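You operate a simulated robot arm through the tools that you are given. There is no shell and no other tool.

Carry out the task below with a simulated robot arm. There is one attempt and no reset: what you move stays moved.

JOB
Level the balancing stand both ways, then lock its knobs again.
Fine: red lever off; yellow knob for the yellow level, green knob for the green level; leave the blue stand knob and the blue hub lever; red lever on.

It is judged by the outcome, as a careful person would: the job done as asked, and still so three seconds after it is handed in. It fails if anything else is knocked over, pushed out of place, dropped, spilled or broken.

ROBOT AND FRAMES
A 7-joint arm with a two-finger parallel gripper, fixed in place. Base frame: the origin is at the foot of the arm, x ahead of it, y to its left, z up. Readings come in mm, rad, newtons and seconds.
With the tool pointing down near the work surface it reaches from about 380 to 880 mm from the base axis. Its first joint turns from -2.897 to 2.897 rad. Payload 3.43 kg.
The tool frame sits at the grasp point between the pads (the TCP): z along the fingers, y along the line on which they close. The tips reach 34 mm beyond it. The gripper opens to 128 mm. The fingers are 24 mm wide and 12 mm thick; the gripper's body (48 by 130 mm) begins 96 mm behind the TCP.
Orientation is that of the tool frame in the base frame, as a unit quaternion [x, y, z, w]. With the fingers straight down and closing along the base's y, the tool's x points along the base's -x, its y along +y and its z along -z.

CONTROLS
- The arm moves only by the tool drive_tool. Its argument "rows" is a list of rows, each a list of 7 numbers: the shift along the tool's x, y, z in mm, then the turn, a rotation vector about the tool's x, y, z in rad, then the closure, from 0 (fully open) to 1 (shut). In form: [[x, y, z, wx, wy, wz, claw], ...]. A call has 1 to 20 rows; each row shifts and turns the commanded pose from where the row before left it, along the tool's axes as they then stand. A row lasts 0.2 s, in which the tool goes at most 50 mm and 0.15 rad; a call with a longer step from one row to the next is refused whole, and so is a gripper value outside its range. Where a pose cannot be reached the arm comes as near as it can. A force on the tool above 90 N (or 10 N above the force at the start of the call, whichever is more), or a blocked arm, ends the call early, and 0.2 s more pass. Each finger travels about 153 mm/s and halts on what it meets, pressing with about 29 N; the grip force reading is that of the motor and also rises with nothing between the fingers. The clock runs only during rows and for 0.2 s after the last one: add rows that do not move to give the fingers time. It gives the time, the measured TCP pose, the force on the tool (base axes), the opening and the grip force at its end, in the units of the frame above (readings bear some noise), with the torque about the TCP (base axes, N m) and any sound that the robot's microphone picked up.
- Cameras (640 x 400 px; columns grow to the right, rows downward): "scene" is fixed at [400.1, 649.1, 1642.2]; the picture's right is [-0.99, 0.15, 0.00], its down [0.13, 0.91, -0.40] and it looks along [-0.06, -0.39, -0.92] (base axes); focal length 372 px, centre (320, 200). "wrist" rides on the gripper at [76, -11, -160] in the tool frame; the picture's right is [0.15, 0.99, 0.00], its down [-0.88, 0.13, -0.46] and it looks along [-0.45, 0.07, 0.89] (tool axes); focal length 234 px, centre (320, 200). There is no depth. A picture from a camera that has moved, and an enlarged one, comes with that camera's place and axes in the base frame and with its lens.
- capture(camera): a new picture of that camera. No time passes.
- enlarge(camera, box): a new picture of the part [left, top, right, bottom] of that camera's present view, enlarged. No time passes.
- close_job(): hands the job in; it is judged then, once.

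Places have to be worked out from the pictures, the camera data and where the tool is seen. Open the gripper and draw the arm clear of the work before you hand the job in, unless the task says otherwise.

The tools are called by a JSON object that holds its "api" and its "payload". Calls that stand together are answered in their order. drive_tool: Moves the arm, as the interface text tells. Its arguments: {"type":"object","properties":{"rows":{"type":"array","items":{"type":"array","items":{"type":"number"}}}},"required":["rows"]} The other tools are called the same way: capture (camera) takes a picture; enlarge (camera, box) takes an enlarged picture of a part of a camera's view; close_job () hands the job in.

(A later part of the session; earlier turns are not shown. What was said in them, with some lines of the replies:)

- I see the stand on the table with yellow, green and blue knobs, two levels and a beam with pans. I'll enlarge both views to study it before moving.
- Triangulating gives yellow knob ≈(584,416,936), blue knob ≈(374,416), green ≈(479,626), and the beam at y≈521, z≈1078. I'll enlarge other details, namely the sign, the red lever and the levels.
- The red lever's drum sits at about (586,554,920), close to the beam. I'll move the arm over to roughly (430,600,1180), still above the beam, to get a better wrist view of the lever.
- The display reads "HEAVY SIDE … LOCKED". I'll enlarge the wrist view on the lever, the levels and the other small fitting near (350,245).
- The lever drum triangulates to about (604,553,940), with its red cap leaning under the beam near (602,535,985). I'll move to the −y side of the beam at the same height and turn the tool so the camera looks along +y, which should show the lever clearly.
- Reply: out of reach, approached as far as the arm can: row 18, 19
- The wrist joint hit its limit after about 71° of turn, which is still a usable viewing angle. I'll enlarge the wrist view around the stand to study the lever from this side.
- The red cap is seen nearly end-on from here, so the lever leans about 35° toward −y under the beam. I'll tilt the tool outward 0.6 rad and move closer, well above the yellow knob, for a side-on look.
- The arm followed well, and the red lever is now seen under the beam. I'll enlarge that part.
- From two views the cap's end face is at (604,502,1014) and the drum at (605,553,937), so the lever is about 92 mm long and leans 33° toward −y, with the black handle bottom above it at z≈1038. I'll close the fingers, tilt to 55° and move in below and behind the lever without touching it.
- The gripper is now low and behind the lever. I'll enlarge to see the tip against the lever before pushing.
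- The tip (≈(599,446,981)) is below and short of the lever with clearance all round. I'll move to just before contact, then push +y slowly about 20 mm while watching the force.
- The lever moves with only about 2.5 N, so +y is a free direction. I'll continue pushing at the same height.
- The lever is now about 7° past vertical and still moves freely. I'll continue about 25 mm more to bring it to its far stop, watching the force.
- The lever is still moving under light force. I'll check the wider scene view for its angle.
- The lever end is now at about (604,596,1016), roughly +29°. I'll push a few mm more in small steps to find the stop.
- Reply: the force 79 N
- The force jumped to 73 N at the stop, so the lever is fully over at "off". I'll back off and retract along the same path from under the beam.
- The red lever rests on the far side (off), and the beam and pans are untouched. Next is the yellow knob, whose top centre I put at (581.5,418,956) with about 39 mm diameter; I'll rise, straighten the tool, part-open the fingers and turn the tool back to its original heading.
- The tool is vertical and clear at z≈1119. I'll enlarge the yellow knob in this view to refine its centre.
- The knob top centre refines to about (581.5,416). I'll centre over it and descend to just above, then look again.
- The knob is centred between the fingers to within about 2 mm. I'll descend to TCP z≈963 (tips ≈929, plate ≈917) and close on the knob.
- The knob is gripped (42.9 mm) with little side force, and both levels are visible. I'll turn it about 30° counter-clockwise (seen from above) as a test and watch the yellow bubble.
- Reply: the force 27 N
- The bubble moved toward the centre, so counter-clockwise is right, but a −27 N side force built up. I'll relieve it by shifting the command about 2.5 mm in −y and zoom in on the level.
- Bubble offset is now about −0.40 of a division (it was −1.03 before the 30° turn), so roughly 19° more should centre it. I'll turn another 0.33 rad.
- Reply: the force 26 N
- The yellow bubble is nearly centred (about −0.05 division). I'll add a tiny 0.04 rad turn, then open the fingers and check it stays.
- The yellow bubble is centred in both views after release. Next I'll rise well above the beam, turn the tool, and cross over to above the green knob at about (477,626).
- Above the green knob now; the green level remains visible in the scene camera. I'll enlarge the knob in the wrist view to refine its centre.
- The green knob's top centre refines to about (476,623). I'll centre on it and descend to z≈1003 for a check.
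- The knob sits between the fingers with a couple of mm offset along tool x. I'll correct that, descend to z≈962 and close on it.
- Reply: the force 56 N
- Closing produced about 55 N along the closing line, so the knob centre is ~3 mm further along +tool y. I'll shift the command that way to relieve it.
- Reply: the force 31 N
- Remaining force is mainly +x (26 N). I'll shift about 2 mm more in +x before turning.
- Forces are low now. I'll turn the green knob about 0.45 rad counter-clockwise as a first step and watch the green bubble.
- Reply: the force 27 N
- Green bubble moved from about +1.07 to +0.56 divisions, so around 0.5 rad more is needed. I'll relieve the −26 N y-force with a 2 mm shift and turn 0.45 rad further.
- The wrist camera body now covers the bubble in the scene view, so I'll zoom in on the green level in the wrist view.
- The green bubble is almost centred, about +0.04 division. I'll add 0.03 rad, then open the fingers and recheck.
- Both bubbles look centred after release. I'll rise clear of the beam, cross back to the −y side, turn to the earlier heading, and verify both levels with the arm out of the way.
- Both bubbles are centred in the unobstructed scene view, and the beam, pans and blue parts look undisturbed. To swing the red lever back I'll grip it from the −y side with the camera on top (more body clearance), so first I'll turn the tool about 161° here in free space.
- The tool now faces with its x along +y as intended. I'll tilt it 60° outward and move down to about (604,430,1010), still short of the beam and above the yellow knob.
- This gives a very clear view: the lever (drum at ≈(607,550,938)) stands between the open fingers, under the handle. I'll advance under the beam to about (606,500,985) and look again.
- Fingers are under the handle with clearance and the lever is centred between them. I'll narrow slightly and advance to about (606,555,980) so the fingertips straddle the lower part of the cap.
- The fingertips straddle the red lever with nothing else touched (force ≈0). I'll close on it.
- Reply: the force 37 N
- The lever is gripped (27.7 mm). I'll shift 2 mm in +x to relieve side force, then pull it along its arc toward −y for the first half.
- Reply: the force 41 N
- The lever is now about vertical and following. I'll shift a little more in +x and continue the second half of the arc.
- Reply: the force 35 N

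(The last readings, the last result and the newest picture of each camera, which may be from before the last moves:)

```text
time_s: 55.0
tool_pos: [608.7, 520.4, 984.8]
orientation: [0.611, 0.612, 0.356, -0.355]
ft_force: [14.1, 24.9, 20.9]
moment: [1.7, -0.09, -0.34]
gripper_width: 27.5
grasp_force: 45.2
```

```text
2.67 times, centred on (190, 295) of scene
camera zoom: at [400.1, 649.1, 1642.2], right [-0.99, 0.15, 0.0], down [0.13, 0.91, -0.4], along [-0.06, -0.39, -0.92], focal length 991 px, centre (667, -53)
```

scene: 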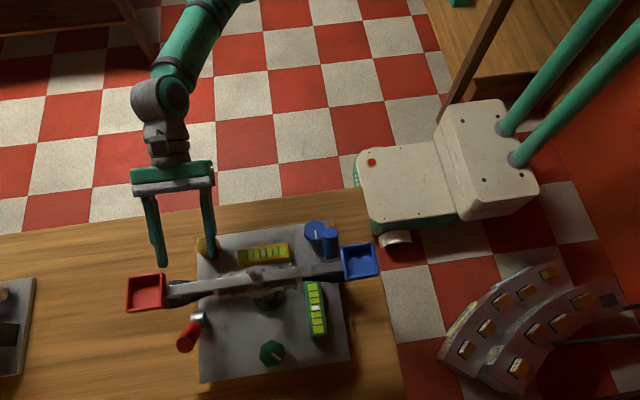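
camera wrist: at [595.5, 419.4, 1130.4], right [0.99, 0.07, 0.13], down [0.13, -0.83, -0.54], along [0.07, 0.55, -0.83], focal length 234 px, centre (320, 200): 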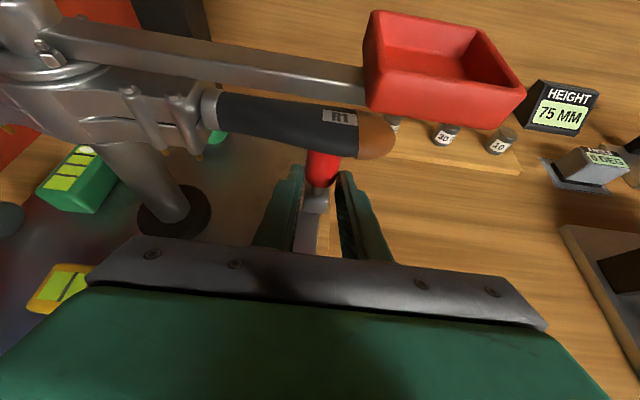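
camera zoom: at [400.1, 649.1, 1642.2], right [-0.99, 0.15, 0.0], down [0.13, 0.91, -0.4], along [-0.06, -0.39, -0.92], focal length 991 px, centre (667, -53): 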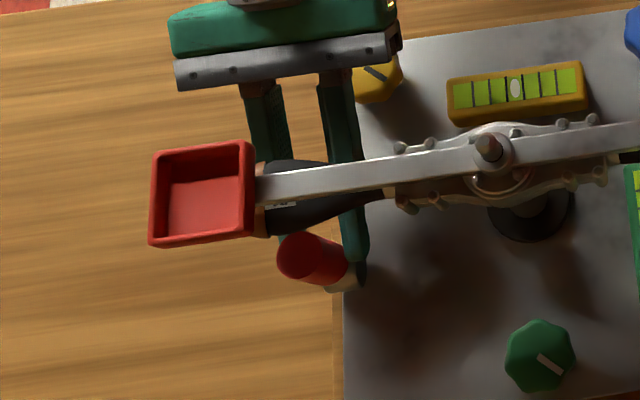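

Resistance rose to about 25–30 N and the lever may be lagging in the grip. I'll zoom in to see its actual angle before continuing.

{"api": "enlarge", "payload": {"camera": "wrist", "box": [260, 120, 400, 260]}}

{"api": "enlarge", "payload": {"camera": "scene", "box": [170, 270, 240, 340]}}

```text
2.86 times, centred on (330, 190) of wrist
camera zoom: at [595.5, 419.4, 1130.4], right [0.99, 0.07, 0.13], down [0.13, -0.83, -0.54], along [0.07, 0.55, -0.83], focal length 669 px, centre (291, 229)
```

zoom: 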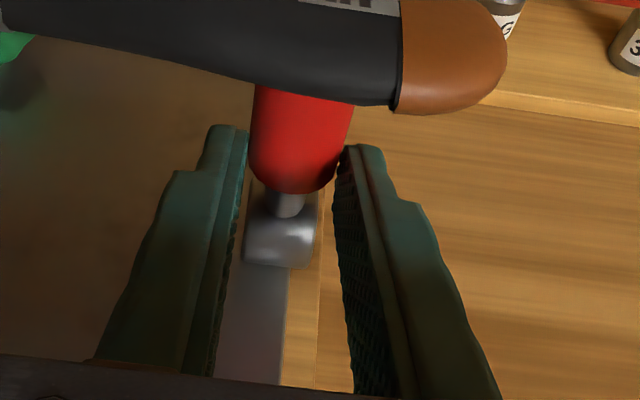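

```text
5.71 times, centred on (205, 305) of scene
camera zoom: at [400.1, 649.1, 1642.2], right [-0.99, 0.15, 0.0], down [0.13, 0.91, -0.4], along [-0.06, -0.39, -0.92], focal length 2124 px, centre (977, -400)
```

zoom: 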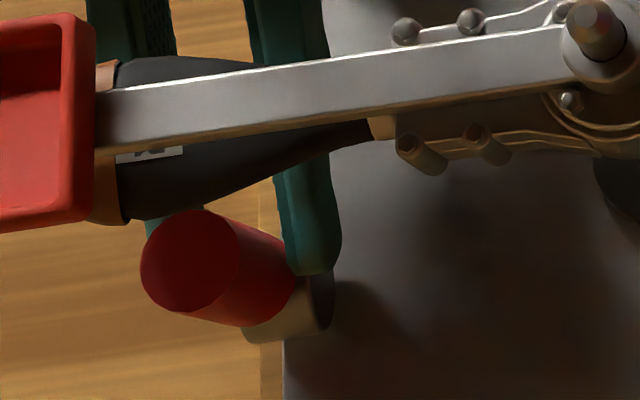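

The lever is vertical but has slid out to the fingertips. I'll open slightly, advance about 24 mm to regrip deeper and a little higher on the cap, then close again.

{"api": "drive_tool", "payload": {"rows": [[0, 0, 0, 0, 0, 0, 0.66], [0, 0, 0, 0, 0, 0, 0.66], [7.3, -1, 9.9, 0, 0, 0, 0.66], [7.3, -1, 9.9, 0, 0, 0, 0.66], [0, 0, 0, 0, 0, 0, 0.66]]}}

{"api": "enlarge", "payload": {"camera": "wrist", "box": [260, 120, 400, 260]}}

{"api": "enlarge", "payload": {"camera": "scene", "box": [170, 270, 240, 340]}}

```text
time_s: 56.2
tool_pos: [607.3, 541.5, 986.4]
orientation: [0.612, 0.612, 0.354, -0.354]
ft_force: [0.5, -0.2, 0.1]
moment: [-0.03, -0.02, -0.02]
gripper_width: 43.5
grasp_force: 0.2
```

```text
2.86 times, centred on (330, 190) of wrist
camera zoom: at [594.1, 443.2, 1131.2], right [0.99, 0.07, 0.13], down [0.13, -0.83, -0.54], along [0.07, 0.55, -0.83], focal length 669 px, centre (291, 229)
```

zoom: 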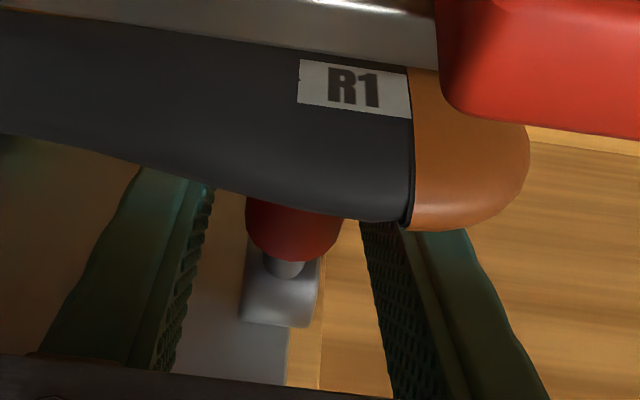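

```text
5.71 times, centred on (205, 305) of scene
camera zoom: at [400.1, 649.1, 1642.2], right [-0.99, 0.15, 0.0], down [0.13, 0.91, -0.4], along [-0.06, -0.39, -0.92], focal length 2124 px, centre (977, -400)
```

zoom: 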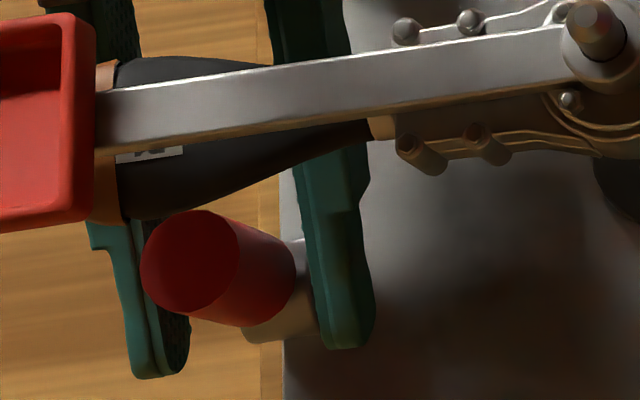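

The lever holds its position freely and the fingers now straddle it deeper. I'll close and pull toward −y while gently increasing the tilt, two steps first.

{"api": "drive_tool", "payload": {"rows": [[0, 1.5, 0, 0, 0, 0, 0.75], [0, 0, 0, 0, 0, 0, 1], [0, 0, 0, 0, 0, 0, 1], [-5.87, 0, -8.16, 0, 0.05, 0, 1], [-5.88, 0, -8.23, 0, 0.05, 0, 1], [0, 0, 0, 0, 0, 0, 1]]}}

{"api": "enlarge", "payload": {"camera": "wrist", "box": [240, 100, 400, 260]}}

{"api": "enlarge", "payload": {"camera": "scene", "box": [150, 250, 250, 340]}}

```text
time_s: 57.6
tool_pos: [608.3, 524.9, 984.1]
orientation: [0.593, 0.594, 0.384, -0.384]
ft_force: [8.2, 27.2, 1.4]
moment: [1.2, -0.01, -0.04]
gripper_width: 27.6
grasp_force: 45.0
```

```text
2.50 times, centred on (320, 180) of wrist
camera zoom: at [595.8, 410.0, 1118.2], right [0.99, 0.06, 0.13], down [0.13, -0.78, -0.62], along [0.07, 0.63, -0.78], focal length 585 px, centre (320, 250)
```

zoom: 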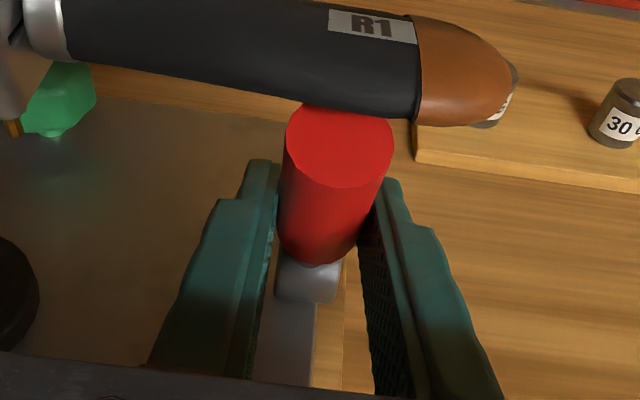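

```text
4.44 times, centred on (200, 295) of scene
camera zoom: at [400.1, 649.1, 1642.2], right [-0.99, 0.15, 0.0], down [0.13, 0.91, -0.4], along [-0.06, -0.39, -0.92], focal length 1652 px, centre (853, -222)
```

zoom: 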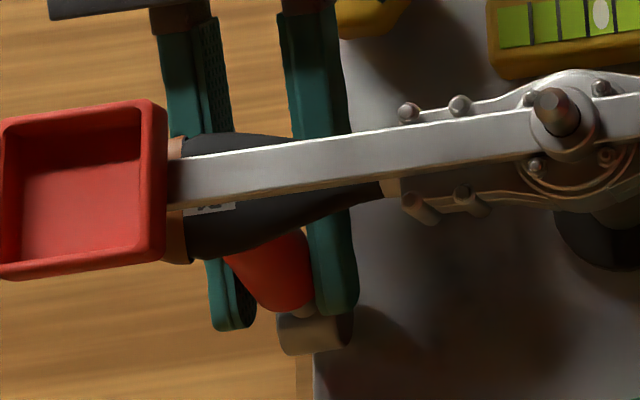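

The lever has come past vertical and leans toward −y now. I'll continue pulling in the same manner.

{"api": "drive_tool", "payload": {"rows": [[-5.9, 0, -8.33, 0, 0.05, 0, 1], [-3, 0, -4.2, 0, 0.03, 0, 1], [0, 0, 0, 0, 0, 0, 1]]}}

{"api": "enlarge", "payload": {"camera": "wrist", "box": [240, 100, 400, 260]}}

{"api": "enlarge", "payload": {"camera": "scene", "box": [150, 250, 250, 340]}}

```text
time_s: 58.4
tool_pos: [607.7, 508.9, 978.5]
orientation: [0.578, 0.579, 0.407, -0.406]
ft_force: [15.9, 36.7, -7.9]
moment: [-0.76, -0.03, -0.17]
gripper_width: 27.8
grasp_force: 44.7
```

```text
2.50 times, centred on (320, 180) of wrist
camera zoom: at [595.9, 385.3, 1104.1], right [0.99, 0.05, 0.14], down [0.13, -0.73, -0.67], along [0.07, 0.69, -0.73], focal length 585 px, centre (320, 250)
```

zoom: 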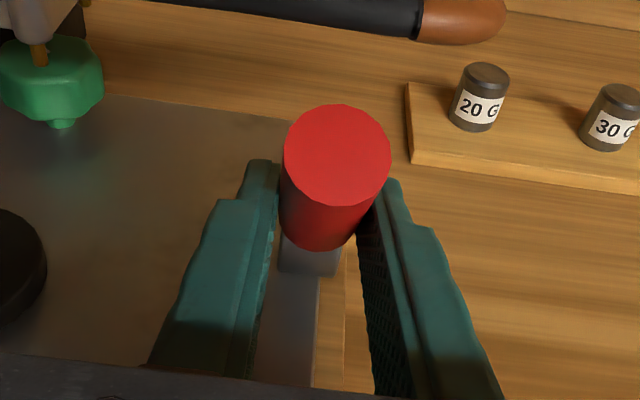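

```text
4.44 times, centred on (200, 295) of scene
camera zoom: at [400.1, 649.1, 1642.2], right [-0.99, 0.15, 0.0], down [0.13, 0.91, -0.4], along [-0.06, -0.39, -0.92], focal length 1652 px, centre (853, -222)
```

zoom: 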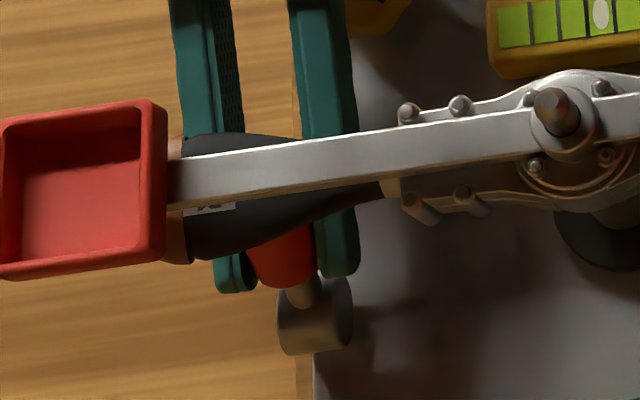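

By the wrist ray the lever end is near (605,503,1015), about −31°, essentially its original "on" angle. I'll pull 3 mm more to confirm it's on the stop.

{"api": "drive_tool", "payload": {"rows": [[-1.4, 0, -3.2, 0, 0, 0, 1], [0, 0, 0, 0, 0, 0, 1]]}}

{"api": "enlarge", "payload": {"camera": "wrist", "box": [240, 100, 400, 260]}}

{"api": "enlarge", "payload": {"camera": "scene", "box": [170, 280, 240, 340]}}

```text
time_s: 59.0
tool_pos: [608.1, 507.0, 979.5]
orientation: [0.578, 0.578, 0.407, -0.407]
ft_force: [17.8, 43.0, -7.5]
moment: [0.06, -0.05, -0.22]
gripper_width: 27.5
grasp_force: 44.7
```

```text
2.50 times, centred on (320, 180) of wrist
camera zoom: at [595.8, 382.0, 1104.4], right [0.99, 0.05, 0.14], down [0.13, -0.73, -0.68], along [0.07, 0.69, -0.72], focal length 585 px, centre (320, 250)
```

zoom: 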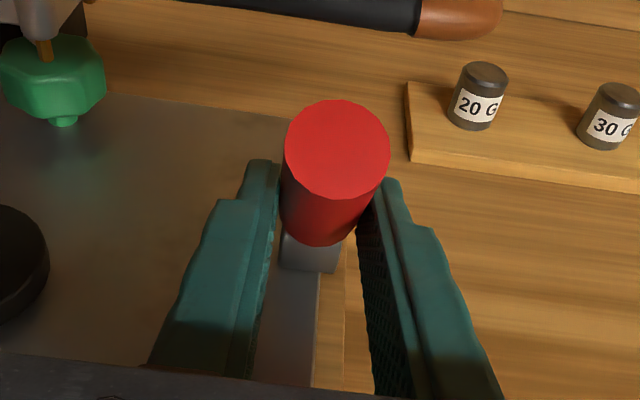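

```text
6.67 times, centred on (205, 310) of scene
camera zoom: at [400.1, 649.1, 1642.2], right [-0.99, 0.15, 0.0], down [0.13, 0.91, -0.4], along [-0.06, -0.39, -0.92], focal length 2478 px, centre (1087, -533)
```

zoom: 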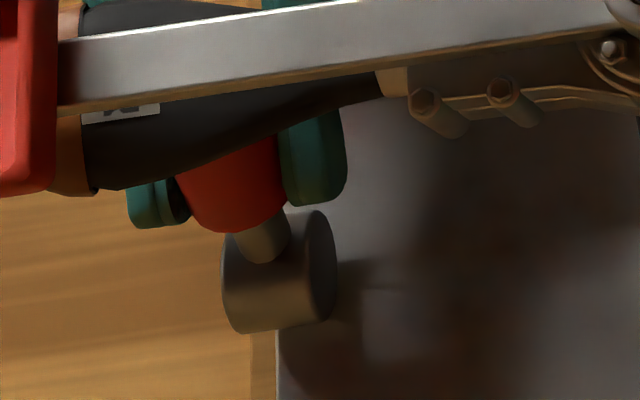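

The lever now looks identical to its initial "on" picture and the pull meets a firm stop (43 N). I'll ease off, open the fingers and check the lever stays.

{"api": "drive_tool", "payload": {"rows": [[1, 0, 2.3, 0, 0, 0, 1], [0, 0, 0, 0, 0, 0, 0.7], [0, 0, 0, 0, 0, 0, 0.5], [0, 0, 0, 0, 0, 0, 0.5]]}}

{"api": "enlarge", "payload": {"camera": "wrist", "box": [240, 100, 400, 260]}}

{"api": "enlarge", "payload": {"camera": "scene", "box": [170, 280, 240, 340]}}

```text
time_s: 60.0
tool_pos: [607.6, 508.3, 980.9]
orientation: [0.578, 0.578, 0.408, -0.408]
ft_force: [0.2, -0.2, 0.2]
moment: [0.01, 0.01, 0.0]
gripper_width: 64.0
grasp_force: 0.1
```

```text
2.50 times, centred on (320, 180) of wrist
camera zoom: at [595.1, 383.5, 1105.2], right [0.99, 0.05, 0.14], down [0.13, -0.73, -0.68], along [0.07, 0.69, -0.72], focal length 585 px, centre (320, 250)
```

zoom: 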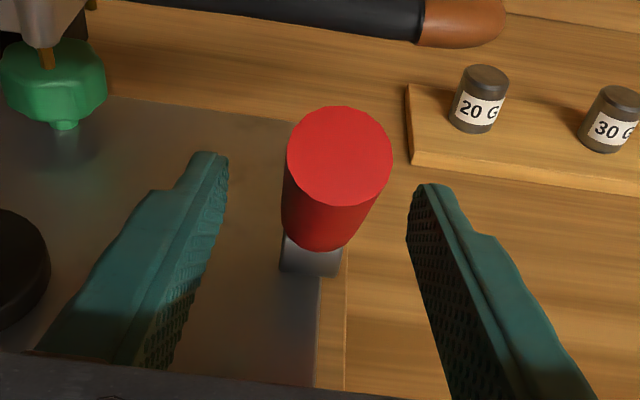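

```text
6.67 times, centred on (205, 310) of scene
camera zoom: at [400.1, 649.1, 1642.2], right [-0.99, 0.15, 0.0], down [0.13, 0.91, -0.4], along [-0.06, -0.39, -0.92], focal length 2478 px, centre (1087, -533)
```

zoom: 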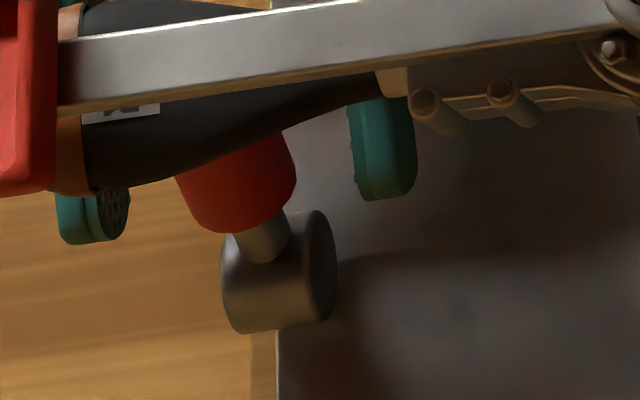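

The lever stays at its original "on" position with the fingers open. I'll retreat along the finger axis from under the beam, then rise.

{"api": "drive_tool", "payload": {"rows": [[0, 0, -20, 0, 0, 0, 0.5], [0, 0, -30, 0, 0, 0, 0.5], [0, 0, -30, 0, 0, 0, 0.5], [0, 0, -30, 0, 0, 0, 0.4], [35, 0, -25, 0, 0, 0, 0.2], [35, 0, -25, 0, 0, 0, 0], [35, 0, -25, 0, 0, 0, 0], [0, 0, 0, 0, -0.1367, 0, 0], [0, 0, 0, 0, -0.1367, 0, 0], [0, 0, 0, 0, -0.1367, 0, 0], [0, 0, 0, 0, -0.1367, 0, 0], [0, 0, 0, 0, -0.1367, 0, 0], [0, 0, 0, 0, -0.1367, 0, 0], [0, 0, 0, 0, -0.1367, 0, 0], [0, 0, 0, 0, -0.1367, 0, 0], [0, 0, 0, 0, -0.1367, 0, 0]]}}

{"api": "capture", "payload": {"camera": "scene"}}

{"api": "enlarge", "payload": {"camera": "scene", "box": [230, 235, 300, 275]}}

{"api": "enlarge", "payload": {"camera": "scene", "box": [285, 275, 345, 340]}}

{"api": "enlarge", "payload": {"camera": "scene", "box": [110, 200, 430, 400]}}

```text
time_s: 63.4
tool_pos: [608.5, 367.2, 1141.1]
orientation: [0.708, 0.706, -0.002, 0.001]
ft_force: [1.1, -1.0, -0.1]
moment: [0.07, 0.05, -0.02]
gripper_width: 128.3
grasp_force: 0.1
```

```text
taken
```

scene: 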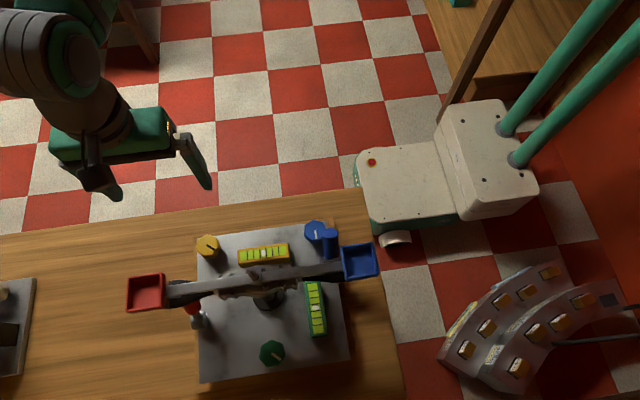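

```text
9.14 times, centred on (265, 255) of scene
camera zoom: at [400.1, 649.1, 1642.2], right [-0.99, 0.15, 0.0], down [0.13, 0.91, -0.4], along [-0.06, -0.39, -0.92], focal length 3398 px, centre (823, -303)
```

zoom: 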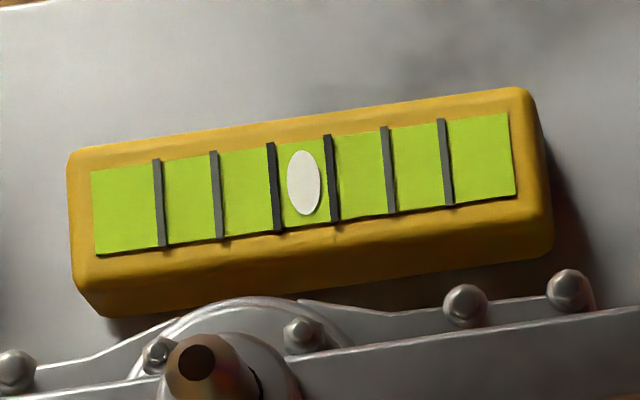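

```text
6.15 times, centred on (315, 308) of scene
camera zoom: at [400.1, 649.1, 1642.2], right [-0.99, 0.15, 0.0], down [0.13, 0.91, -0.4], along [-0.06, -0.39, -0.92], focal length 2287 px, centre (351, -462)
```

zoom: 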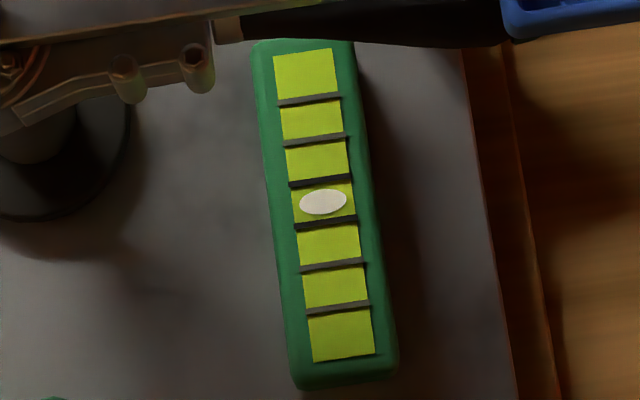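

```text
2.00 times, centred on (270, 300) of scene
camera zoom: at [400.1, 649.1, 1642.2], right [-0.99, 0.15, 0.0], down [0.13, 0.91, -0.4], along [-0.06, -0.39, -0.92], focal length 743 px, centre (420, 0)
```

zoom: 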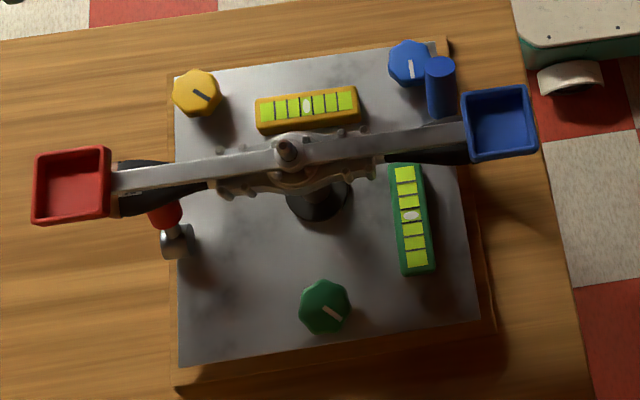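

Both bubbles are centred, the red lever is back on, and the blue knob, blue lever, beam and pans are unchanged from the first picture. I'll draw the open gripper a bit further up and away from the work.

{"api": "drive_tool", "payload": {"rows": [[0, 0, -40, 0, 0, 0, 0], [0, 0, -40, 0, 0, 0, 0], [-35, -20, 0, 0, 0, 0, 0], [-35, -20, 0, 0, 0, 0, 0], [0, 0, 0, 0, 0, 0, 0], [0, 0, 0, 0, 0, 0, 0]]}}

{"api": "enlarge", "payload": {"camera": "scene", "box": [110, 200, 430, 400]}}

{"api": "capture", "payload": {"camera": "wrist"}}

```text
time_s: 64.8
tool_pos: [568.5, 299.5, 1219.1]
orientation: [0.707, 0.707, -0.001, 0.0]
ft_force: [-0.6, 0.0, -1.3]
moment: [-0.01, 0.0, 0.01]
gripper_width: 127.9
grasp_force: 0.1
```

```text
2.00 times, centred on (270, 300) of scene
camera zoom: at [400.1, 649.1, 1642.2], right [-0.99, 0.15, 0.0], down [0.13, 0.91, -0.4], along [-0.06, -0.39, -0.92], focal length 743 px, centre (420, 0)
```

zoom: 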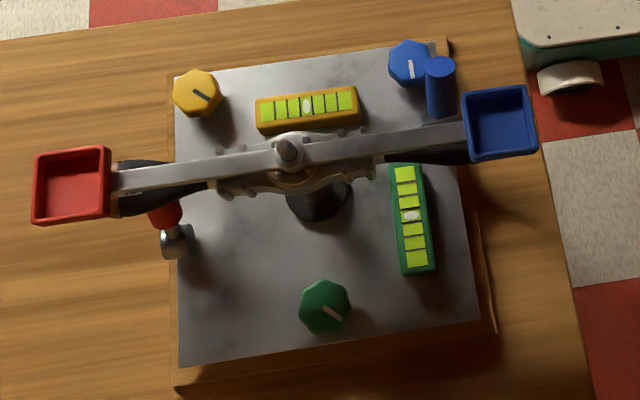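

```text
taken
camera wrist: at [555.1, 375.2, 1380.6], right [0.99, 0.15, 0.0], down [0.13, -0.88, 0.46], along [0.07, -0.45, -0.89], focal length 234 px, centre (320, 200)
```

wrist: 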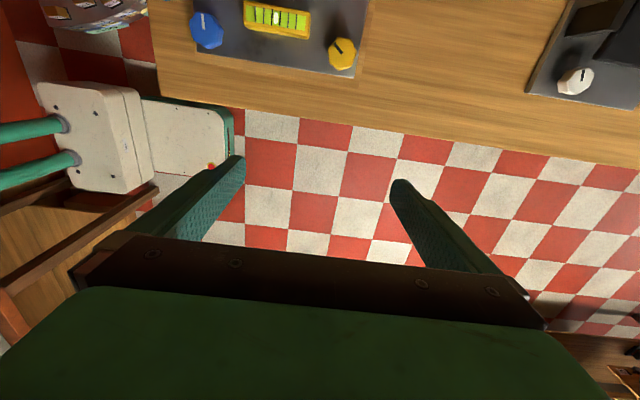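

The arm is clear with the gripper open, both levels read centred, the red lever is locked on, and nothing else has moved. I'm handing the job in.

{"api": "close_job", "payload": {}}

```text
The job is handed in.
```

The stand is level both ways and its knobs are locked again. I've handed the job in, but no verdict has come back yet.

- **Levels:** I turned the yellow and green knobs counter-clockwise, about 51° and 53°. Both bubbles were centred between their middle lines, and still were after I locked the lever and drew the arm clear.
- **Red lever:** I pushed it off first and pulled it back on at the end. It is against its stop and looks the same as in the first picture.
- **Everything else:** The blue stand knob and blue hub lever were not touched. The beam, pans and other items look as they did at the start.

While gripping the green knob and swinging the red lever back, the side force on the gripper briefly reached about 45–55 N. Pushing the red lever off against its stop briefly reached about 79 N. I saw no shift in the stand from any of this.
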